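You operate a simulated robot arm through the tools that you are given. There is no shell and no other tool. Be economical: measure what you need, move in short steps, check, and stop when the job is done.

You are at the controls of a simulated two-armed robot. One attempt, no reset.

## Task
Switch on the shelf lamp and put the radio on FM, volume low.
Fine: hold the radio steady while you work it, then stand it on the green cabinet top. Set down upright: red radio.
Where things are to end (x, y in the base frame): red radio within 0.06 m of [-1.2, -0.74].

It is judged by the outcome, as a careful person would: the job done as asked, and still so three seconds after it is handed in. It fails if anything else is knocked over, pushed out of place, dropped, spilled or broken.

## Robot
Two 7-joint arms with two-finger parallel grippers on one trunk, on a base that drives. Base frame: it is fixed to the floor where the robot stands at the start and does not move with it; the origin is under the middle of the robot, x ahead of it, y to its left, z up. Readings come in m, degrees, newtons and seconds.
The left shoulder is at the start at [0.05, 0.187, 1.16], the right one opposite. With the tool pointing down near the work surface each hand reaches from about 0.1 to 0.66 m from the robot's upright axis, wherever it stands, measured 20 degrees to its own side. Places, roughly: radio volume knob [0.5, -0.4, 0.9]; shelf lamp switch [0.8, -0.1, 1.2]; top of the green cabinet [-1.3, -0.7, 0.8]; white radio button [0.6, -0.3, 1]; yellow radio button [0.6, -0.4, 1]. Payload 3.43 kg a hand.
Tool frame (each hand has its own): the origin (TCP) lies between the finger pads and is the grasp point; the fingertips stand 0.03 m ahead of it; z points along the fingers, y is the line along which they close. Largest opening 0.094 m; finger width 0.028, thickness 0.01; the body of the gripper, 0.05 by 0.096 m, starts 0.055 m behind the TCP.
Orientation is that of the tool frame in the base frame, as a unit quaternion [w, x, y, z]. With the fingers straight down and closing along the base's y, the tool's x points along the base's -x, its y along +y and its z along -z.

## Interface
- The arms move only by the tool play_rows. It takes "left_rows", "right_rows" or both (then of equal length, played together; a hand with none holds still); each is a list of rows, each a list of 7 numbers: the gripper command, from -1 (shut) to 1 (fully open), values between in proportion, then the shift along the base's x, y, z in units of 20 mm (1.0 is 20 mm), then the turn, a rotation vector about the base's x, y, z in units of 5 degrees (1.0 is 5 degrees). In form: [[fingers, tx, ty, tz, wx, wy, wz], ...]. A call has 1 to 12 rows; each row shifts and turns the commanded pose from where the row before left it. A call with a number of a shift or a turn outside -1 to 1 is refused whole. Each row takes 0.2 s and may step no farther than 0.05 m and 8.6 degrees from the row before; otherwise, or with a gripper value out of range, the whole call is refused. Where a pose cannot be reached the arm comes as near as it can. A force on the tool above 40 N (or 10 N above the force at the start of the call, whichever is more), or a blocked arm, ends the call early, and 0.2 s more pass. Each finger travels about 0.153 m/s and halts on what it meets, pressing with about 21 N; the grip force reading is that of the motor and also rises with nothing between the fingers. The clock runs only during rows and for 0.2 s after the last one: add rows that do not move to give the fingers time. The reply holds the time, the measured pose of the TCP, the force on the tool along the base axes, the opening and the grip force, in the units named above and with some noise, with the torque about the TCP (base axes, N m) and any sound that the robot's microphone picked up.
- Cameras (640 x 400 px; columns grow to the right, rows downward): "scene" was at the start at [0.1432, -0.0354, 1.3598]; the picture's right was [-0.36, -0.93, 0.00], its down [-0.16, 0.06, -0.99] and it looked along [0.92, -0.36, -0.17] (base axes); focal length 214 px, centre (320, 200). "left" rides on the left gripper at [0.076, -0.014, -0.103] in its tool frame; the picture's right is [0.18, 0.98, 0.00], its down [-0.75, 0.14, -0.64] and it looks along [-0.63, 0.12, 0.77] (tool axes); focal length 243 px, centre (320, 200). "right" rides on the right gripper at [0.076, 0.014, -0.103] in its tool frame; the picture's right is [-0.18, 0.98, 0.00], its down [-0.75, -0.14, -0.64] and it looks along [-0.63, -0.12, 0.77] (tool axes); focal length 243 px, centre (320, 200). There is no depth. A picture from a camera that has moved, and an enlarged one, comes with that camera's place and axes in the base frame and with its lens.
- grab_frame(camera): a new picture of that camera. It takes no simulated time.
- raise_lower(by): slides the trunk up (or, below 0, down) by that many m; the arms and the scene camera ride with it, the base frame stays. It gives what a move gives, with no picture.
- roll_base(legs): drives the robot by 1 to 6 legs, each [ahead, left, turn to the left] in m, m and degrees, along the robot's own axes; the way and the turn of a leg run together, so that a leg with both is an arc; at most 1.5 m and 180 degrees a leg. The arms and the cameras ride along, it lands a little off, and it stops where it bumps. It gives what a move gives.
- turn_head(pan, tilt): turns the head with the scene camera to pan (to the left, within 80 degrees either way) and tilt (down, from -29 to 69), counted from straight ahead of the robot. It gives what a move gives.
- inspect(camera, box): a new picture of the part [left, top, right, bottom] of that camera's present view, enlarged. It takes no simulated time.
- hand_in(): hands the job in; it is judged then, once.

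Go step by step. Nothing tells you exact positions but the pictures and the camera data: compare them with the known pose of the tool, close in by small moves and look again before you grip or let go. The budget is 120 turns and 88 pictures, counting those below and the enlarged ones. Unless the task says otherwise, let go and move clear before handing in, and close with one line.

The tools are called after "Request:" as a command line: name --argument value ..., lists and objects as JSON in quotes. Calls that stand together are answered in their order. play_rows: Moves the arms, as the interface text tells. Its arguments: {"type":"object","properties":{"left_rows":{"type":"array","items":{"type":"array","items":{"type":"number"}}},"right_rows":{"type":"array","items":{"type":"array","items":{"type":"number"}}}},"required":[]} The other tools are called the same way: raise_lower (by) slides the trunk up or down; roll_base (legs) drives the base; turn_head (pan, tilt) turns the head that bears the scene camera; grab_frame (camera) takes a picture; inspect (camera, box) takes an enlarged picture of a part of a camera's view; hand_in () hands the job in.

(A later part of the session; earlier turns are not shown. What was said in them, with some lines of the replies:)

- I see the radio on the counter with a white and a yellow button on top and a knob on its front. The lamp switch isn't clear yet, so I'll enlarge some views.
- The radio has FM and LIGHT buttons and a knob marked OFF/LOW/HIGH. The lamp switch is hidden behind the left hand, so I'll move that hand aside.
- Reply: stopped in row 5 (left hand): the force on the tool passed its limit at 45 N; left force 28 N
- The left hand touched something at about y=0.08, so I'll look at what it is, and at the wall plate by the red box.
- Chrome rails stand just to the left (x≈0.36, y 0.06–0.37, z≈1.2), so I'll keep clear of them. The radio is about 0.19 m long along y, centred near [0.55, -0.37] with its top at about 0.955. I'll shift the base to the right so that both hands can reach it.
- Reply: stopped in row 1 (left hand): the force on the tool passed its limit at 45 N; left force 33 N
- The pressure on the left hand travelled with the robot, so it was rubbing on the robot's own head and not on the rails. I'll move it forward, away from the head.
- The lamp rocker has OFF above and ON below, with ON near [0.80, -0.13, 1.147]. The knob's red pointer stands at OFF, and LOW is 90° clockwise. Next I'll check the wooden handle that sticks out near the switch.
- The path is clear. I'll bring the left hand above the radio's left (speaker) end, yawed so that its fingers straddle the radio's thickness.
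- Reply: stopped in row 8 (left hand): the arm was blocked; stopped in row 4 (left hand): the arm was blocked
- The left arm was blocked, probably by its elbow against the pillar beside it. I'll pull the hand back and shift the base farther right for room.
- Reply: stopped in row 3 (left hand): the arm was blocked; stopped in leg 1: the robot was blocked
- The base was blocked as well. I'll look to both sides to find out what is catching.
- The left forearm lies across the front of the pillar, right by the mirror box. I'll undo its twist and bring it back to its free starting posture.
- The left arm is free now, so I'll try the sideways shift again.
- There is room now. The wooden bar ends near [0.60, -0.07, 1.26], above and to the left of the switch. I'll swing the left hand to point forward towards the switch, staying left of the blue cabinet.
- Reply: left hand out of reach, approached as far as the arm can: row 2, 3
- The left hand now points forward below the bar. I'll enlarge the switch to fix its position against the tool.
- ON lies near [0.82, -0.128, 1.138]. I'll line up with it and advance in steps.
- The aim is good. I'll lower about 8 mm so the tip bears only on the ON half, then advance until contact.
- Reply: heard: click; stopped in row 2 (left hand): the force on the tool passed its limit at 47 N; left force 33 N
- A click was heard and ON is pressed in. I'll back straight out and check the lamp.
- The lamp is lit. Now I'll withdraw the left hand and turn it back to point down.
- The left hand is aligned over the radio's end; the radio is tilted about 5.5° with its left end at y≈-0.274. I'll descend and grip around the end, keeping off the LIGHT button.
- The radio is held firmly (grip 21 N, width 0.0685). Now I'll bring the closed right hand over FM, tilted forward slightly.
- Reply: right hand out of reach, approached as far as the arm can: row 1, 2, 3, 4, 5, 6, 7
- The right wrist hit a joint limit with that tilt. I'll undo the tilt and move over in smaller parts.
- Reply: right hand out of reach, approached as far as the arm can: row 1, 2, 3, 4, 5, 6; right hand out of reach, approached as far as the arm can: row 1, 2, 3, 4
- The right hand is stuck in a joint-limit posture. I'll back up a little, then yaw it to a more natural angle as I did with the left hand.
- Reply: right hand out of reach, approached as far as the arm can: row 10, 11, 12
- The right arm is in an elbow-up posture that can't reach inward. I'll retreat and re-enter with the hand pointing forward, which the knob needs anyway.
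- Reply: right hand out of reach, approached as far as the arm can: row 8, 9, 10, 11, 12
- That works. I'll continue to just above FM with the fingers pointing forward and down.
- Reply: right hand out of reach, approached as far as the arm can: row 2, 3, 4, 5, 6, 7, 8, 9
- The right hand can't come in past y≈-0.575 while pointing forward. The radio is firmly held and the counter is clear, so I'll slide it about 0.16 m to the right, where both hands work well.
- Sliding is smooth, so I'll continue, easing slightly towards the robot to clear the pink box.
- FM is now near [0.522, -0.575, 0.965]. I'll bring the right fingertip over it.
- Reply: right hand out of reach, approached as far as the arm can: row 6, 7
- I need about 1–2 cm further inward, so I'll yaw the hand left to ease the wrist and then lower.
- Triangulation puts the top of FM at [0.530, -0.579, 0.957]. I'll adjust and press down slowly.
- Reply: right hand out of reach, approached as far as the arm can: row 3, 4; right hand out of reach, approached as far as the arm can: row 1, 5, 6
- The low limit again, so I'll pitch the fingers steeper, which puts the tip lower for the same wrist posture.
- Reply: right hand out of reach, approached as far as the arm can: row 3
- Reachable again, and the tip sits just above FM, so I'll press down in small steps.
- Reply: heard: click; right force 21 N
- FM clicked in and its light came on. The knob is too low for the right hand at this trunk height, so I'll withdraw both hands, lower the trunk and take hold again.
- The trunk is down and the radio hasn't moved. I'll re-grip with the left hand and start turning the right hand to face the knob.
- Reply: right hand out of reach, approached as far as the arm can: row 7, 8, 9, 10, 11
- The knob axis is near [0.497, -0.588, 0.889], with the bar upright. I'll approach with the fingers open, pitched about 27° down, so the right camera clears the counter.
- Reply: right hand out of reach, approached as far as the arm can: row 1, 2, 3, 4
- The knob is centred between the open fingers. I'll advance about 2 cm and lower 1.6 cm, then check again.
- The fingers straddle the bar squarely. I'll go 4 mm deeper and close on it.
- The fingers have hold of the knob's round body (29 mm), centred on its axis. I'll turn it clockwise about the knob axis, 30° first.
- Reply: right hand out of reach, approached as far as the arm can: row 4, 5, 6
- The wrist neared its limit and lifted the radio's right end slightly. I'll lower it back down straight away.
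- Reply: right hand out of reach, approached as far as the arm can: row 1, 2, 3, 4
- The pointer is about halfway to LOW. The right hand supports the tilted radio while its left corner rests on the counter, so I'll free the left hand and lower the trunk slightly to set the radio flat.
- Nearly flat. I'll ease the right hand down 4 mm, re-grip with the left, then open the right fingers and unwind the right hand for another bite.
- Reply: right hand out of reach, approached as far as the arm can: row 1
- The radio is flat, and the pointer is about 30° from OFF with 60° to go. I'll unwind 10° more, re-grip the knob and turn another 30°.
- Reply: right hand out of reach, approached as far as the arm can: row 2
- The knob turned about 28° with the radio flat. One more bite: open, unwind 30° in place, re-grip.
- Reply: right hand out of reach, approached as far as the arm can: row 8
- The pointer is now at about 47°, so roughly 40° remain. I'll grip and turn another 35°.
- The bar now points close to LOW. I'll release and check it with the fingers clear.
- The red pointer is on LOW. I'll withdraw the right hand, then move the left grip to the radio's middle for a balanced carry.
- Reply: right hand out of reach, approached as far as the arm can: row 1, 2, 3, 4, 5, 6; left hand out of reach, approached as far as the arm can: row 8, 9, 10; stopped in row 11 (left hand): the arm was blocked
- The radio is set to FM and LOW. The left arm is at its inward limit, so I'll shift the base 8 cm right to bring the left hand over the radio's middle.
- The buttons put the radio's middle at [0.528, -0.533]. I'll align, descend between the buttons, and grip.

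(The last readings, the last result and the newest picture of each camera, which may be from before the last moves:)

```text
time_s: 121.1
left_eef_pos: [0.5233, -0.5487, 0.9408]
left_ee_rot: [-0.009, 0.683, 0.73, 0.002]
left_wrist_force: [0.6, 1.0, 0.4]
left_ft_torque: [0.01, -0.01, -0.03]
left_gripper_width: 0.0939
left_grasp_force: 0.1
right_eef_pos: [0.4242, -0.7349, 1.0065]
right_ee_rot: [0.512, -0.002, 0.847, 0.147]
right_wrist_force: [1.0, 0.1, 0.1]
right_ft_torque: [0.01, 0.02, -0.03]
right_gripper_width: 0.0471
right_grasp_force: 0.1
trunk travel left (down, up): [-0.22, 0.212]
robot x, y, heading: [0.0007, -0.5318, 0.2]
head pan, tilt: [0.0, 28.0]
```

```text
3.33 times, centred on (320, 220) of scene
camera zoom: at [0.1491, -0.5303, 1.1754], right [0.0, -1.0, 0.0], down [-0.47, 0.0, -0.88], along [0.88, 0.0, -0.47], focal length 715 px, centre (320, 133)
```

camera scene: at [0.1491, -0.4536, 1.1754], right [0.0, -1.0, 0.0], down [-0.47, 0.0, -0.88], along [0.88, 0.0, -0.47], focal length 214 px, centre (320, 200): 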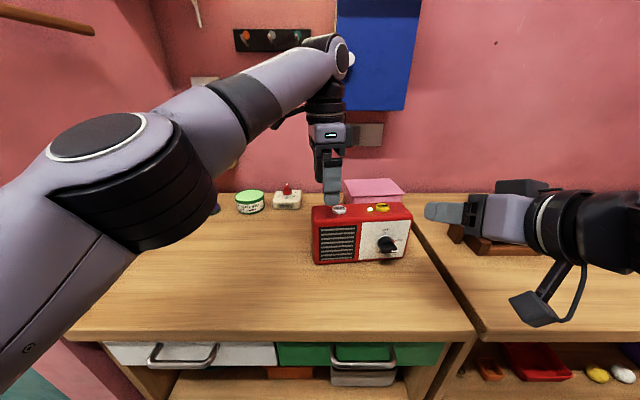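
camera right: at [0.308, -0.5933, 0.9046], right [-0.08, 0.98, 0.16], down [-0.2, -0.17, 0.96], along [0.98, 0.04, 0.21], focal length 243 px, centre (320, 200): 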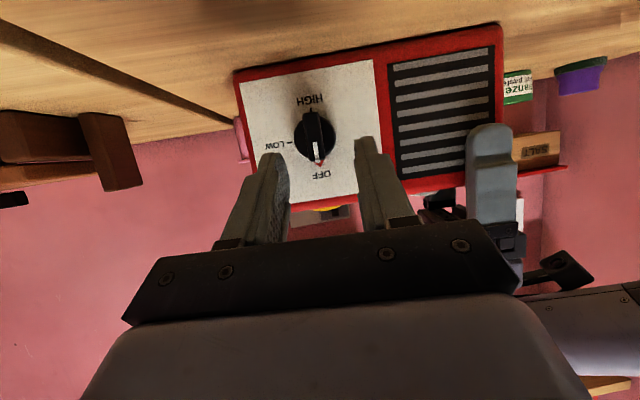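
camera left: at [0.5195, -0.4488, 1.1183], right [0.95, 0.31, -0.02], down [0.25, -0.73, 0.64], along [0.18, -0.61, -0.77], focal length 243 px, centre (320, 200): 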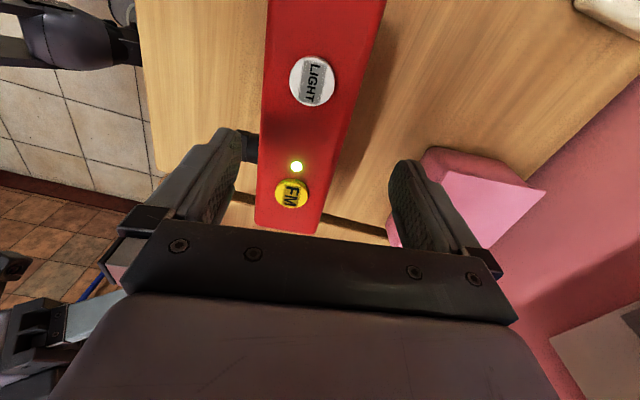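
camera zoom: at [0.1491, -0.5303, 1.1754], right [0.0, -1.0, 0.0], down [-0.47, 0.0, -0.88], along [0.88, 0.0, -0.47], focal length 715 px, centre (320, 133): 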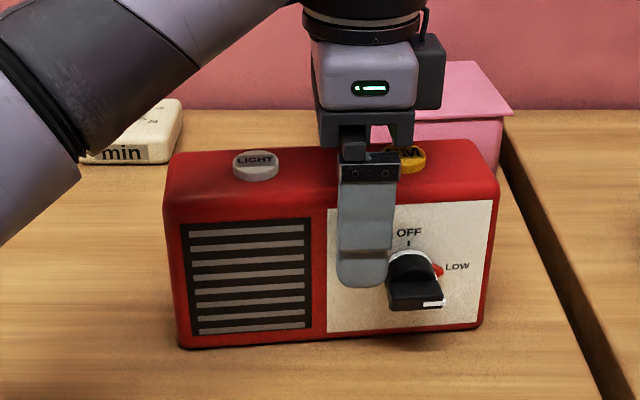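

The knob reads LOW. The grip is 16 mm too far right, near the knob, so I'll shift it left along the radio and close.

Request:
play_rows --left_rows '[[1, 0.1, 0.4, 0, 0, 0, 0.15], [1, 0.1, 0.4, -0.1, 0, 0, 0.15], [1, 0, 0, -0.1, 0, 0, 0], [0.4, 0, 0, 0, 0, 0, 0], [-0.2, 0, 0, 0, 0, 0, 0], [-1, 0, 0, 0, 0, 0, 0], [-1, 0, 0, 0, 0, 0, 0], [-1, 0, 0, 0, 0, 0, 0]]'

```text
time_s: 122.9
left_eef_pos: [0.5268, -0.5335, 0.9372]
left_ee_rot: [-0.01, 0.674, 0.739, 0.003]
left_wrist_force: [2.4, 0.1, 0.1]
left_ft_torque: [-0.07, -0.46, 0.11]
left_gripper_width: 0.0685
left_grasp_force: 20.7
right_eef_pos: [0.4257, -0.7344, 1.0065]
right_ee_rot: [0.51, -0.002, 0.847, 0.148]
right_wrist_force: [-0.2, 0.3, -0.6]
right_ft_torque: [-0.01, 0.02, 0.0]
right_gripper_width: 0.0472
right_grasp_force: 0.0
trunk travel left (down, up): [-0.22, 0.212]
robot x, y, heading: [-0.0013, -0.5265, -0.1]
head pan, tilt: [0.0, 28.0]
```

Gripped at the middle. I'll lift with the trunk, then back the base away from the counter.

Request:
raise_lower --by 0.07

Request:
roll_base --legs '[[-0.3, 0, 0]]'

Request:
grab_frame --camera "scene"

```text
time_s: 124.0
left_eef_pos: [0.5259, -0.5329, 1.0066]
left_ee_rot: [-0.01, 0.674, 0.739, 0.002]
left_wrist_force: [0.4, 0.2, -6.6]
left_ft_torque: [-0.02, 0.02, 0.01]
left_gripper_width: 0.0684
left_grasp_force: 20.5
right_eef_pos: [0.4245, -0.7358, 1.0759]
right_ee_rot: [0.511, -0.001, 0.847, 0.147]
right_wrist_force: [-0.3, -0.4, -0.6]
right_ft_torque: [-0.01, -0.01, -0.01]
right_gripper_width: 0.047
right_grasp_force: 0.2
trunk travel left (down, up): [-0.29, 0.142]
robot x, y, heading: [0.0021, -0.5301, 0.1]
head pan, tilt: [0.0, 28.0]
```

```text
time_s: 126.0
left_eef_pos: [0.2283, -0.5295, 1.008]
left_ee_rot: [-0.009, 0.673, 0.74, 0.003]
left_wrist_force: [-0.2, -0.2, -6.8]
left_ft_torque: [0.03, 0.0, 0.01]
left_gripper_width: 0.0683
left_grasp_force: 21.3
right_eef_pos: [0.1291, -0.7334, 1.076]
right_ee_rot: [0.511, -0.003, 0.847, 0.148]
right_wrist_force: [-0.4, 0.3, 1.4]
right_ft_torque: [-0.01, -0.04, 0.02]
right_gripper_width: 0.0469
right_grasp_force: 0.0
trunk travel left (down, up): [-0.29, 0.142]
robot x, y, heading: [-0.299, -0.53, 0.2]
head pan, tilt: [0.0, 28.0]
```

```text
11 pictures are left
camera scene: at [-0.1479, -0.5304, 1.2454], right [0.0, -1.0, 0.0], down [-0.47, 0.0, -0.88], along [0.88, 0.0, -0.47], focal length 214 px, centre (320, 200)
```

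scene: 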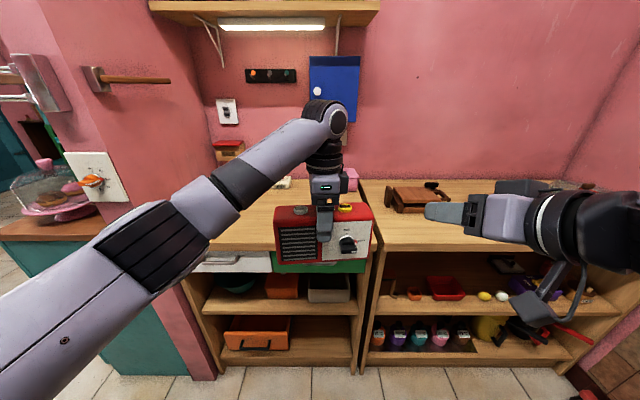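

The radio hangs level and upright. I'll turn left in stages towards the cabinet, looking as I go.

Request:
turn_head --pan 75 --tilt 25

Request:
grab_frame --camera "scene"

```text
time_s: 127.5
left_eef_pos: [0.229, -0.5313, 1.0067]
left_ee_rot: [-0.01, 0.672, 0.74, 0.002]
left_wrist_force: [0.2, -0.2, -5.4]
left_ft_torque: [0.04, -0.01, -0.02]
left_gripper_width: 0.0682
left_grasp_force: 20.8
right_eef_pos: [0.1289, -0.7326, 1.0756]
right_ee_rot: [0.511, -0.003, 0.847, 0.148]
right_wrist_force: [0.7, 0.0, 0.2]
right_ft_torque: [0.01, 0.0, 0.03]
right_gripper_width: 0.047
right_grasp_force: 0.0
trunk travel left (down, up): [-0.29, 0.142]
robot x, y, heading: [-0.2948, -0.5274, 0.2]
head pan, tilt: [75.0, 25.0]
```

```text
10 pictures are left
camera scene: at [-0.2152, -0.4417, 1.2501], right [0.97, -0.26, 0.0], down [-0.11, -0.41, -0.91], along [0.23, 0.88, -0.42], focal length 214 px, centre (320, 200)
```

scene: 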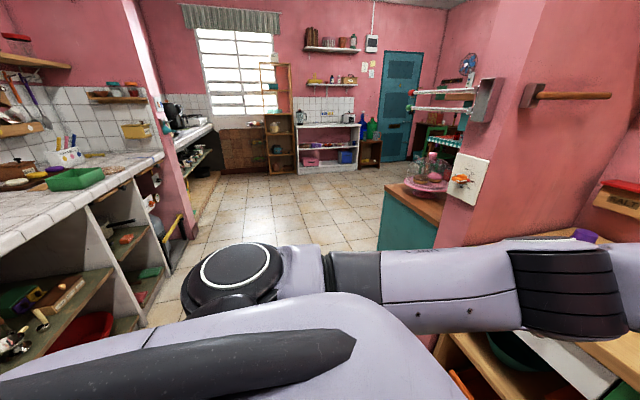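

The left side is open. I'll turn 90° left and look at the cabinet.

Request:
roll_base --legs '[[0, 0, 90]]'

Request:
turn_head --pan 78 --tilt 25

Request:
grab_frame --camera "scene"

```text
time_s: 131.7
left_eef_pos: [-0.2812, -0.005, 1.007]
left_ee_rot: [-0.008, -0.036, 0.999, -0.005]
left_wrist_force: [-0.1, -0.1, -6.4]
left_ft_torque: [0.03, 0.0, 0.01]
left_gripper_width: 0.0685
left_grasp_force: 20.8
right_eef_pos: [-0.0801, -0.1092, 1.0757]
right_ee_rot: [0.262, -0.594, 0.603, 0.463]
right_wrist_force: [-0.6, 0.2, 0.1]
right_ft_torque: [-0.01, -0.03, 0.01]
right_gripper_width: 0.0471
right_grasp_force: 0.0
trunk travel left (down, up): [-0.29, 0.142]
robot x, y, heading: [-0.2928, -0.5283, 88.7]
head pan, tilt: [75.0, 25.0]
```

```text
time_s: 132.3
left_eef_pos: [-0.281, -0.0049, 1.0068]
left_ee_rot: [-0.009, -0.037, 0.999, -0.004]
left_wrist_force: [0.1, -0.3, -7.2]
left_ft_torque: [0.01, 0.04, 0.02]
left_gripper_width: 0.0684
left_grasp_force: 21.3
right_eef_pos: [-0.0824, -0.1081, 1.0763]
right_ee_rot: [0.262, -0.594, 0.603, 0.463]
right_wrist_force: [-0.3, -0.2, -0.7]
right_ft_torque: [0.01, -0.02, 0.01]
right_gripper_width: 0.0468
right_grasp_force: 0.2
trunk travel left (down, up): [-0.29, 0.142]
robot x, y, heading: [-0.2948, -0.5295, 88.8]
head pan, tilt: [78.0, 25.0]
```

```text
9 pictures are left
camera scene: at [-0.3862, -0.4511, 1.2501], right [0.23, 0.97, 0.0], down [0.41, -0.1, -0.91], along [-0.88, 0.21, -0.42], focal length 214 px, centre (320, 200)
```

scene: 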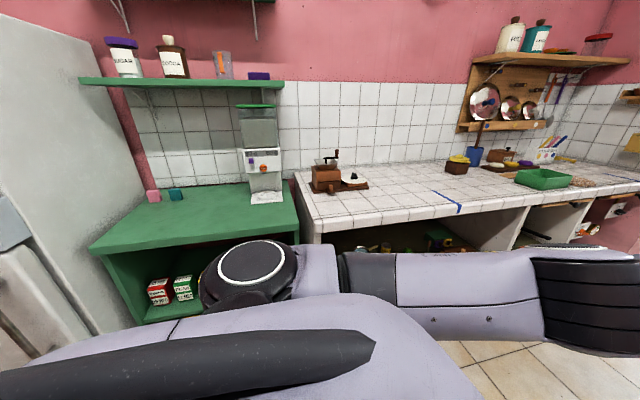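

The green top spans x≈-1.1 to -1.6 and y≈-1.06 to -0.36. My spot at [-1.2, -0.74] is clear, with the dispenser at about [-1.42, -0.49] and a fridge on the far side. I'll raise slightly, turn further and look again.

Request:
raise_lower --by 0.05

Request:
roll_base --legs '[[0, 0, 80]]'

Request:
turn_head --pan 25 --tilt 30

Request:
grab_frame --camera "scene"

```text
time_s: 133.2
left_eef_pos: [-0.2812, -0.0056, 1.0572]
left_ee_rot: [-0.009, -0.037, 0.999, -0.007]
left_wrist_force: [0.2, 0.5, -6.1]
left_ft_torque: [0.04, 0.04, -0.02]
left_gripper_width: 0.0686
left_grasp_force: 21.2
right_eef_pos: [-0.0816, -0.108, 1.1252]
right_ee_rot: [0.262, -0.594, 0.604, 0.463]
right_wrist_force: [0.0, -0.3, -0.4]
right_ft_torque: [0.0, -0.01, 0.01]
right_gripper_width: 0.0468
right_grasp_force: 0.0
trunk travel left (down, up): [-0.34, 0.092]
robot x, y, heading: [-0.2948, -0.5281, 89.0]
head pan, tilt: [78.0, 25.0]
```

```text
time_s: 137.1
left_eef_pos: [-0.8092, -0.4216, 1.0568]
left_ee_rot: [-0.002, -0.669, 0.743, -0.01]
left_wrist_force: [0.2, 0.0, -6.0]
left_ft_torque: [0.02, -0.01, 0.02]
left_gripper_width: 0.0683
left_grasp_force: 21.1
right_eef_pos: [-0.6727, -0.245, 1.1251]
right_ee_rot: [0.097, 0.843, -0.081, -0.523]
right_wrist_force: [-0.8, -0.6, 0.7]
right_ft_torque: [-0.01, -0.02, 0.02]
right_gripper_width: 0.047
right_grasp_force: 0.0
trunk travel left (down, up): [-0.34, 0.092]
robot x, y, heading: [-0.2933, -0.5307, 168.6]
head pan, tilt: [78.0, 25.0]
```

```text
time_s: 138.3
left_eef_pos: [-0.8093, -0.4228, 1.0572]
left_ee_rot: [-0.003, -0.669, 0.743, -0.011]
left_wrist_force: [0.0, -0.4, -6.9]
left_ft_torque: [-0.05, 0.02, -0.02]
left_gripper_width: 0.0684
left_grasp_force: 21.0
right_eef_pos: [-0.672, -0.2436, 1.1256]
right_ee_rot: [0.096, 0.843, -0.081, -0.523]
right_wrist_force: [0.0, -0.6, 0.3]
right_ft_torque: [-0.03, 0.01, -0.03]
right_gripper_width: 0.0471
right_grasp_force: 0.0
trunk travel left (down, up): [-0.34, 0.092]
robot x, y, heading: [-0.2964, -0.5284, 168.7]
head pan, tilt: [25.0, 30.0]
```

```text
8 pictures are left
camera scene: at [-0.4433, -0.5409, 1.2921], right [-0.24, 0.97, 0.0], down [0.49, 0.12, -0.87], along [-0.84, -0.21, -0.5], focal length 214 px, centre (320, 200)
```

scene: 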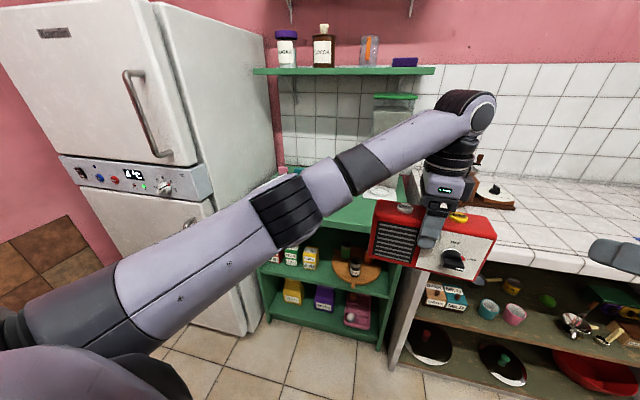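

The fridge corner is near [-0.99, -1.12]. I'll face heading 190° and approach, so the radio arrives over [-1.2, -0.74].

Request:
roll_base --legs '[[0, 0, 21.3], [0.25, 0.035, 0]]'

Request:
grab_frame --camera "scene"

```text
time_s: 141.3
left_eef_pos: [-1.0585, -0.6981, 1.0558]
left_ee_rot: [0.001, 0.796, -0.605, 0.011]
left_wrist_force: [-0.2, -0.8, -6.9]
left_ft_torque: [0.0, -0.03, 0.03]
left_gripper_width: 0.0685
left_grasp_force: 21.0
right_eef_pos: [-0.9956, -0.4816, 1.126]
right_ee_rot: [0.192, 0.844, 0.078, -0.495]
right_wrist_force: [-0.3, 0.6, -0.2]
right_ft_torque: [0.01, 0.01, 0.0]
right_gripper_width: 0.047
right_grasp_force: 0.0
trunk travel left (down, up): [-0.34, 0.092]
robot x, y, heading: [-0.5398, -0.6043, -169.6]
head pan, tilt: [25.0, 30.0]
```

```text
7 pictures are left
camera scene: at [-0.6752, -0.6729, 1.292], right [-0.58, 0.82, 0.0], down [0.41, 0.29, -0.87], along [-0.71, -0.5, -0.5], focal length 214 px, centre (320, 200)
```

scene: 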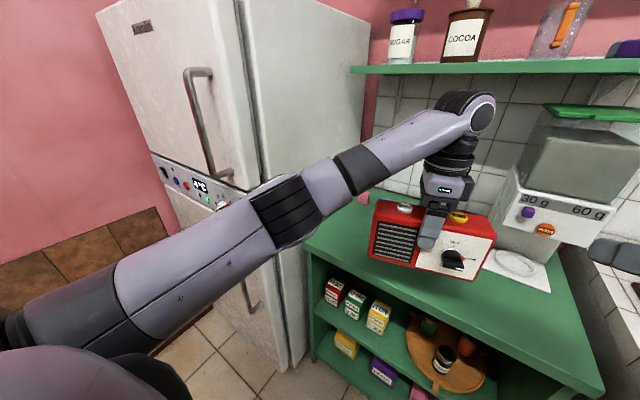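

Clear of the fridge and the dispenser, and the radio is still on LOW with FM lit. I'll drive the last 15 cm to put it over the spot.

Request:
roll_base --legs '[[0.147, 0.016, 0]]'

Request:
turn_head --pan 5 --tilt 35

Request:
grab_frame --camera "scene"

```text
time_s: 142.7
left_eef_pos: [-1.1994, -0.7386, 1.0563]
left_ee_rot: [0.002, 0.796, -0.605, 0.01]
left_wrist_force: [-1.1, -1.0, -7.0]
left_ft_torque: [-0.06, -0.03, 0.0]
left_gripper_width: 0.0685
left_grasp_force: 20.9
right_eef_pos: [-1.1357, -0.5227, 1.126]
right_ee_rot: [0.192, 0.843, 0.078, -0.496]
right_wrist_force: [-1.0, -0.2, -0.7]
right_ft_torque: [0.01, -0.01, 0.01]
right_gripper_width: 0.0471
right_grasp_force: 0.0
trunk travel left (down, up): [-0.34, 0.092]
robot x, y, heading: [-0.6798, -0.6488, -169.8]
head pan, tilt: [25.0, 30.0]
```

```text
time_s: 143.5
left_eef_pos: [-1.1973, -0.7381, 1.056]
left_ee_rot: [0.001, 0.796, -0.605, 0.01]
left_wrist_force: [1.0, 0.1, -5.9]
left_ft_torque: [-0.01, 0.0, -0.01]
left_gripper_width: 0.0681
left_grasp_force: 21.1
right_eef_pos: [-1.135, -0.5223, 1.1249]
right_ee_rot: [0.192, 0.843, 0.078, -0.496]
right_wrist_force: [0.0, 0.7, 0.0]
right_ft_torque: [0.04, -0.01, 0.02]
right_gripper_width: 0.047
right_grasp_force: 0.0
trunk travel left (down, up): [-0.34, 0.092]
robot x, y, heading: [-0.6815, -0.6512, -169.5]
head pan, tilt: [5.0, 35.0]
```

```text
6 pictures are left
camera scene: at [-0.8258, -0.6851, 1.2843], right [-0.26, 0.96, 0.0], down [0.55, 0.15, -0.82], along [-0.79, -0.22, -0.57], focal length 214 px, centre (320, 200)
```

scene: 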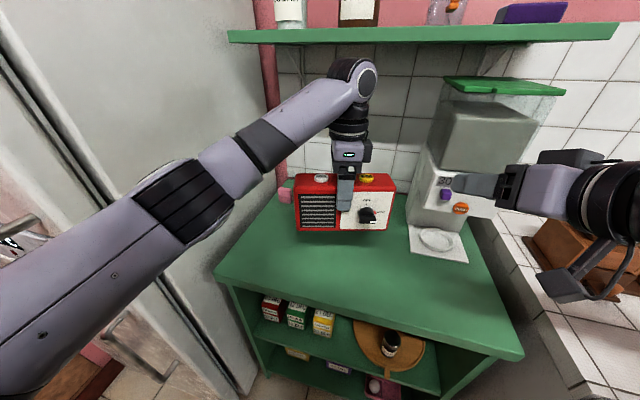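

The radio is over the spot. Before lowering, I'll raise the right hand so it keeps clear of the dispenser and the tile counter.

Request:
play_rows --right_rows '[[0, 0.2, 0, 0.9, 0, 0, 0], [0, 0.2, 0, 0.9, 0, 0, 0], [0, 0.2, 0, 0.9, 0, 0, 0], [0, 0.2, 0, 0.9, 0, 0, 0], [0, 0.2, 0, 0.9, 0, 0, 0], [0, 0.2, 0, 0.9, 0, 0, 0]]'

Request:
raise_lower --by -0.09

Request:
grab_frame --camera "scene"

```text
time_s: 144.9
left_eef_pos: [-1.1978, -0.7386, 1.0563]
left_ee_rot: [0.002, 0.796, -0.605, 0.01]
left_wrist_force: [-0.5, 0.4, -7.0]
left_ft_torque: [-0.03, 0.0, -0.02]
left_gripper_width: 0.0688
left_grasp_force: 20.6
right_eef_pos: [-1.1116, -0.5211, 1.2337]
right_ee_rot: [0.193, 0.843, 0.079, -0.496]
right_wrist_force: [-0.2, -0.6, 0.6]
right_ft_torque: [0.01, 0.0, 0.02]
right_gripper_width: 0.047
right_grasp_force: 0.1
trunk travel left (down, up): [-0.34, 0.092]
robot x, y, heading: [-0.683, -0.6502, -169.6]
head pan, tilt: [5.0, 35.0]
```

```text
time_s: 146.1
left_eef_pos: [-1.1976, -0.7389, 0.9671]
left_ee_rot: [0.002, 0.796, -0.605, 0.011]
left_wrist_force: [0.2, 0.5, -6.9]
left_ft_torque: [-0.07, 0.01, 0.01]
left_gripper_width: 0.0683
left_grasp_force: 20.8
right_eef_pos: [-1.1114, -0.5224, 1.1441]
right_ee_rot: [0.193, 0.843, 0.079, -0.496]
right_wrist_force: [0.0, -0.9, 0.2]
right_ft_torque: [-0.03, 0.02, 0.01]
right_gripper_width: 0.0471
right_grasp_force: 0.0
trunk travel left (down, up): [-0.25, 0.182]
robot x, y, heading: [-0.6795, -0.6505, -170.1]
head pan, tilt: [5.0, 35.0]
```

```text
5 pictures are left
camera scene: at [-0.8256, -0.6851, 1.1944], right [-0.26, 0.96, 0.0], down [0.55, 0.15, -0.82], along [-0.79, -0.22, -0.57], focal length 214 px, centre (320, 200)
```

scene: 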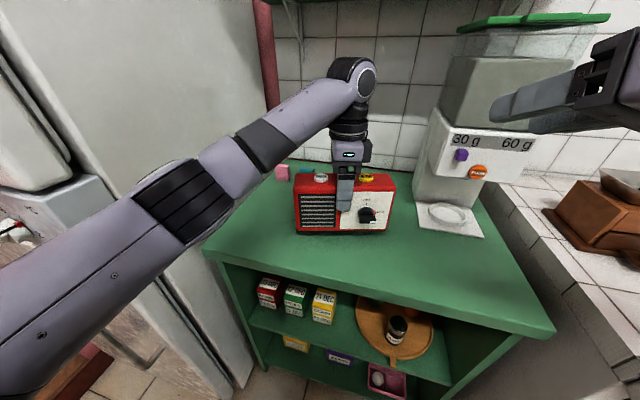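

Now I'll lower the left arm towards the top, watching the force.

Request:
play_rows --left_rows '[[-1, 0, 0, -0.7, 0, 0, 0], [-1, 0, 0, -0.7, 0, 0, 0], [-1, 0, 0, -0.7, 0, 0, 0], [-1, 0, 0, -0.7, 0, 0, 0], [-1, 0, 0, -0.4, 0, 0, 0], [-1, 0, 0, 0, 0, 0, 0]]'

Request:
inspect --camera "scene" --box '[230, 130, 430, 270]'

```text
time_s: 147.5
left_eef_pos: [-1.196, -0.7371, 0.9041]
left_ee_rot: [0.003, 0.796, -0.606, 0.009]
left_wrist_force: [0.5, 1.2, 15.5]
left_ft_torque: [-0.17, 0.62, -0.07]
left_gripper_width: 0.0684
left_grasp_force: 21.2
right_eef_pos: [-1.1095, -0.5216, 1.1435]
right_ee_rot: [0.192, 0.843, 0.078, -0.496]
right_wrist_force: [-0.3, -0.9, 1.0]
right_ft_torque: [0.0, -0.01, 0.01]
right_gripper_width: 0.0471
right_grasp_force: 0.1
trunk travel left (down, up): [-0.25, 0.182]
robot x, y, heading: [-0.687, -0.6491, -169.6]
head pan, tilt: [5.0, 35.0]
```

```text
2.86 times, centred on (330, 200) of scene
camera zoom: at [-0.8238, -0.6846, 1.1946], right [-0.26, 0.96, 0.0], down [0.55, 0.15, -0.82], along [-0.79, -0.22, -0.57], focal length 613 px, centre (291, 200)
```

zoom: 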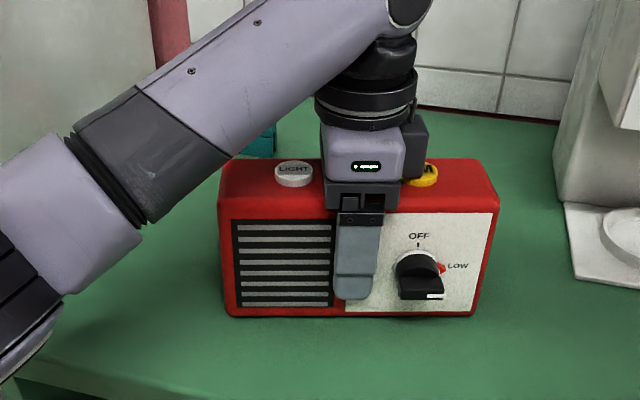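

The radio rests on the top, with 15 N reaction. I'll relieve the pressure, open gently and rise straight up.

Request:
play_rows --left_rows '[[-1, 0, 0, 0.1, 0, 0, 0], [-0.1, 0, 0, 0, 0, 0, 0], [0.6, 0, 0, 0, 0, 0, 0], [1, 0, 0, 0, 0, 0, 0], [1, 0, 0, 0.5, 0, 0, 0], [1, 0, 0, 0.9, 0, 0, 0], [1, 0, 0, 0.9, 0, 0, 0], [1, 0, 0, 0.9, 0, 0, 0], [1, 0, 0, 0.9, 0, 0, 0], [1, 0, 0, 0.9, 0, 0, 0], [1, 0, 0, 0.9, 0, 0, 0]]'

Request:
inspect --camera "scene" --box '[230, 130, 430, 270]'

```text
time_s: 149.9
left_eef_pos: [-1.1963, -0.7404, 1.0214]
left_ee_rot: [0.002, 0.795, -0.606, 0.01]
left_wrist_force: [0.5, 0.5, 0.2]
left_ft_torque: [0.0, 0.01, 0.0]
left_gripper_width: 0.0939
left_grasp_force: 0.0
right_eef_pos: [-1.1119, -0.5228, 1.1438]
right_ee_rot: [0.193, 0.844, 0.078, -0.495]
right_wrist_force: [-0.2, -1.2, -0.4]
right_ft_torque: [0.01, -0.01, 0.01]
right_gripper_width: 0.0472
right_grasp_force: 0.1
trunk travel left (down, up): [-0.25, 0.182]
robot x, y, heading: [-0.6834, -0.6532, -169.9]
head pan, tilt: [5.0, 35.0]
```

```text
2.86 times, centred on (330, 200) of scene
camera zoom: at [-0.8251, -0.6849, 1.1944], right [-0.26, 0.96, 0.0], down [0.55, 0.15, -0.82], along [-0.79, -0.22, -0.57], focal length 613 px, centre (291, 200)
```

zoom: 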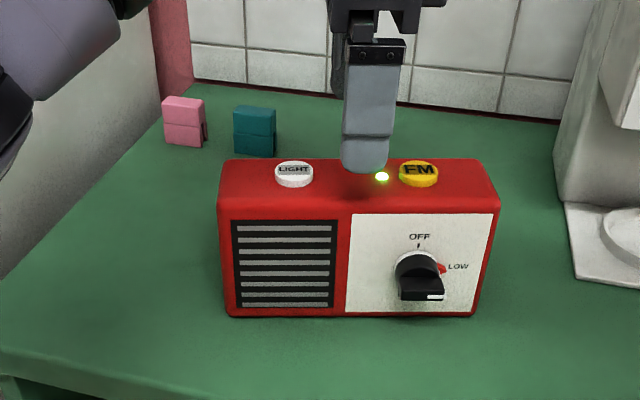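

The radio stands upright with the FM light on and the pointer at LOW. I'll back the robot clear and take a last look.

Request:
roll_base --legs '[[-0.25, 0, 0]]'

Request:
grab_frame --camera "scene"

```text
time_s: 151.8
left_eef_pos: [-0.9519, -0.6962, 1.0221]
left_ee_rot: [0.001, 0.797, -0.604, 0.01]
left_wrist_force: [-0.5, -0.5, 0.4]
left_ft_torque: [0.02, 0.05, 0.02]
left_gripper_width: 0.094
left_grasp_force: 0.0
right_eef_pos: [-0.8669, -0.4778, 1.144]
right_ee_rot: [0.193, 0.843, 0.079, -0.496]
right_wrist_force: [0.2, -0.1, -0.9]
right_ft_torque: [-0.01, -0.01, -0.01]
right_gripper_width: 0.0471
right_grasp_force: 0.1
trunk travel left (down, up): [-0.25, 0.182]
robot x, y, heading: [-0.4347, -0.6037, -169.6]
head pan, tilt: [5.0, 35.0]
```

```text
2 pictures are left
camera scene: at [-0.5805, -0.6405, 1.1945], right [-0.27, 0.96, 0.0], down [0.55, 0.15, -0.82], along [-0.79, -0.22, -0.57], focal length 214 px, centre (320, 200)
```

scene: 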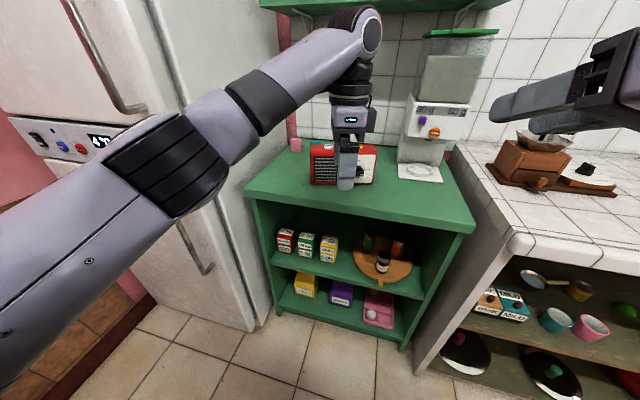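

The radio stands upright on the green cabinet and both hands are clear. I'm handing in now.

Request:
hand_in

```text
The job is handed in.
```

The shelf lamp is on, and the radio is set to FM with the volume on LOW. It stands upright on the green cabinet top at about [-1.20, -0.74], and I saw nothing knocked over.
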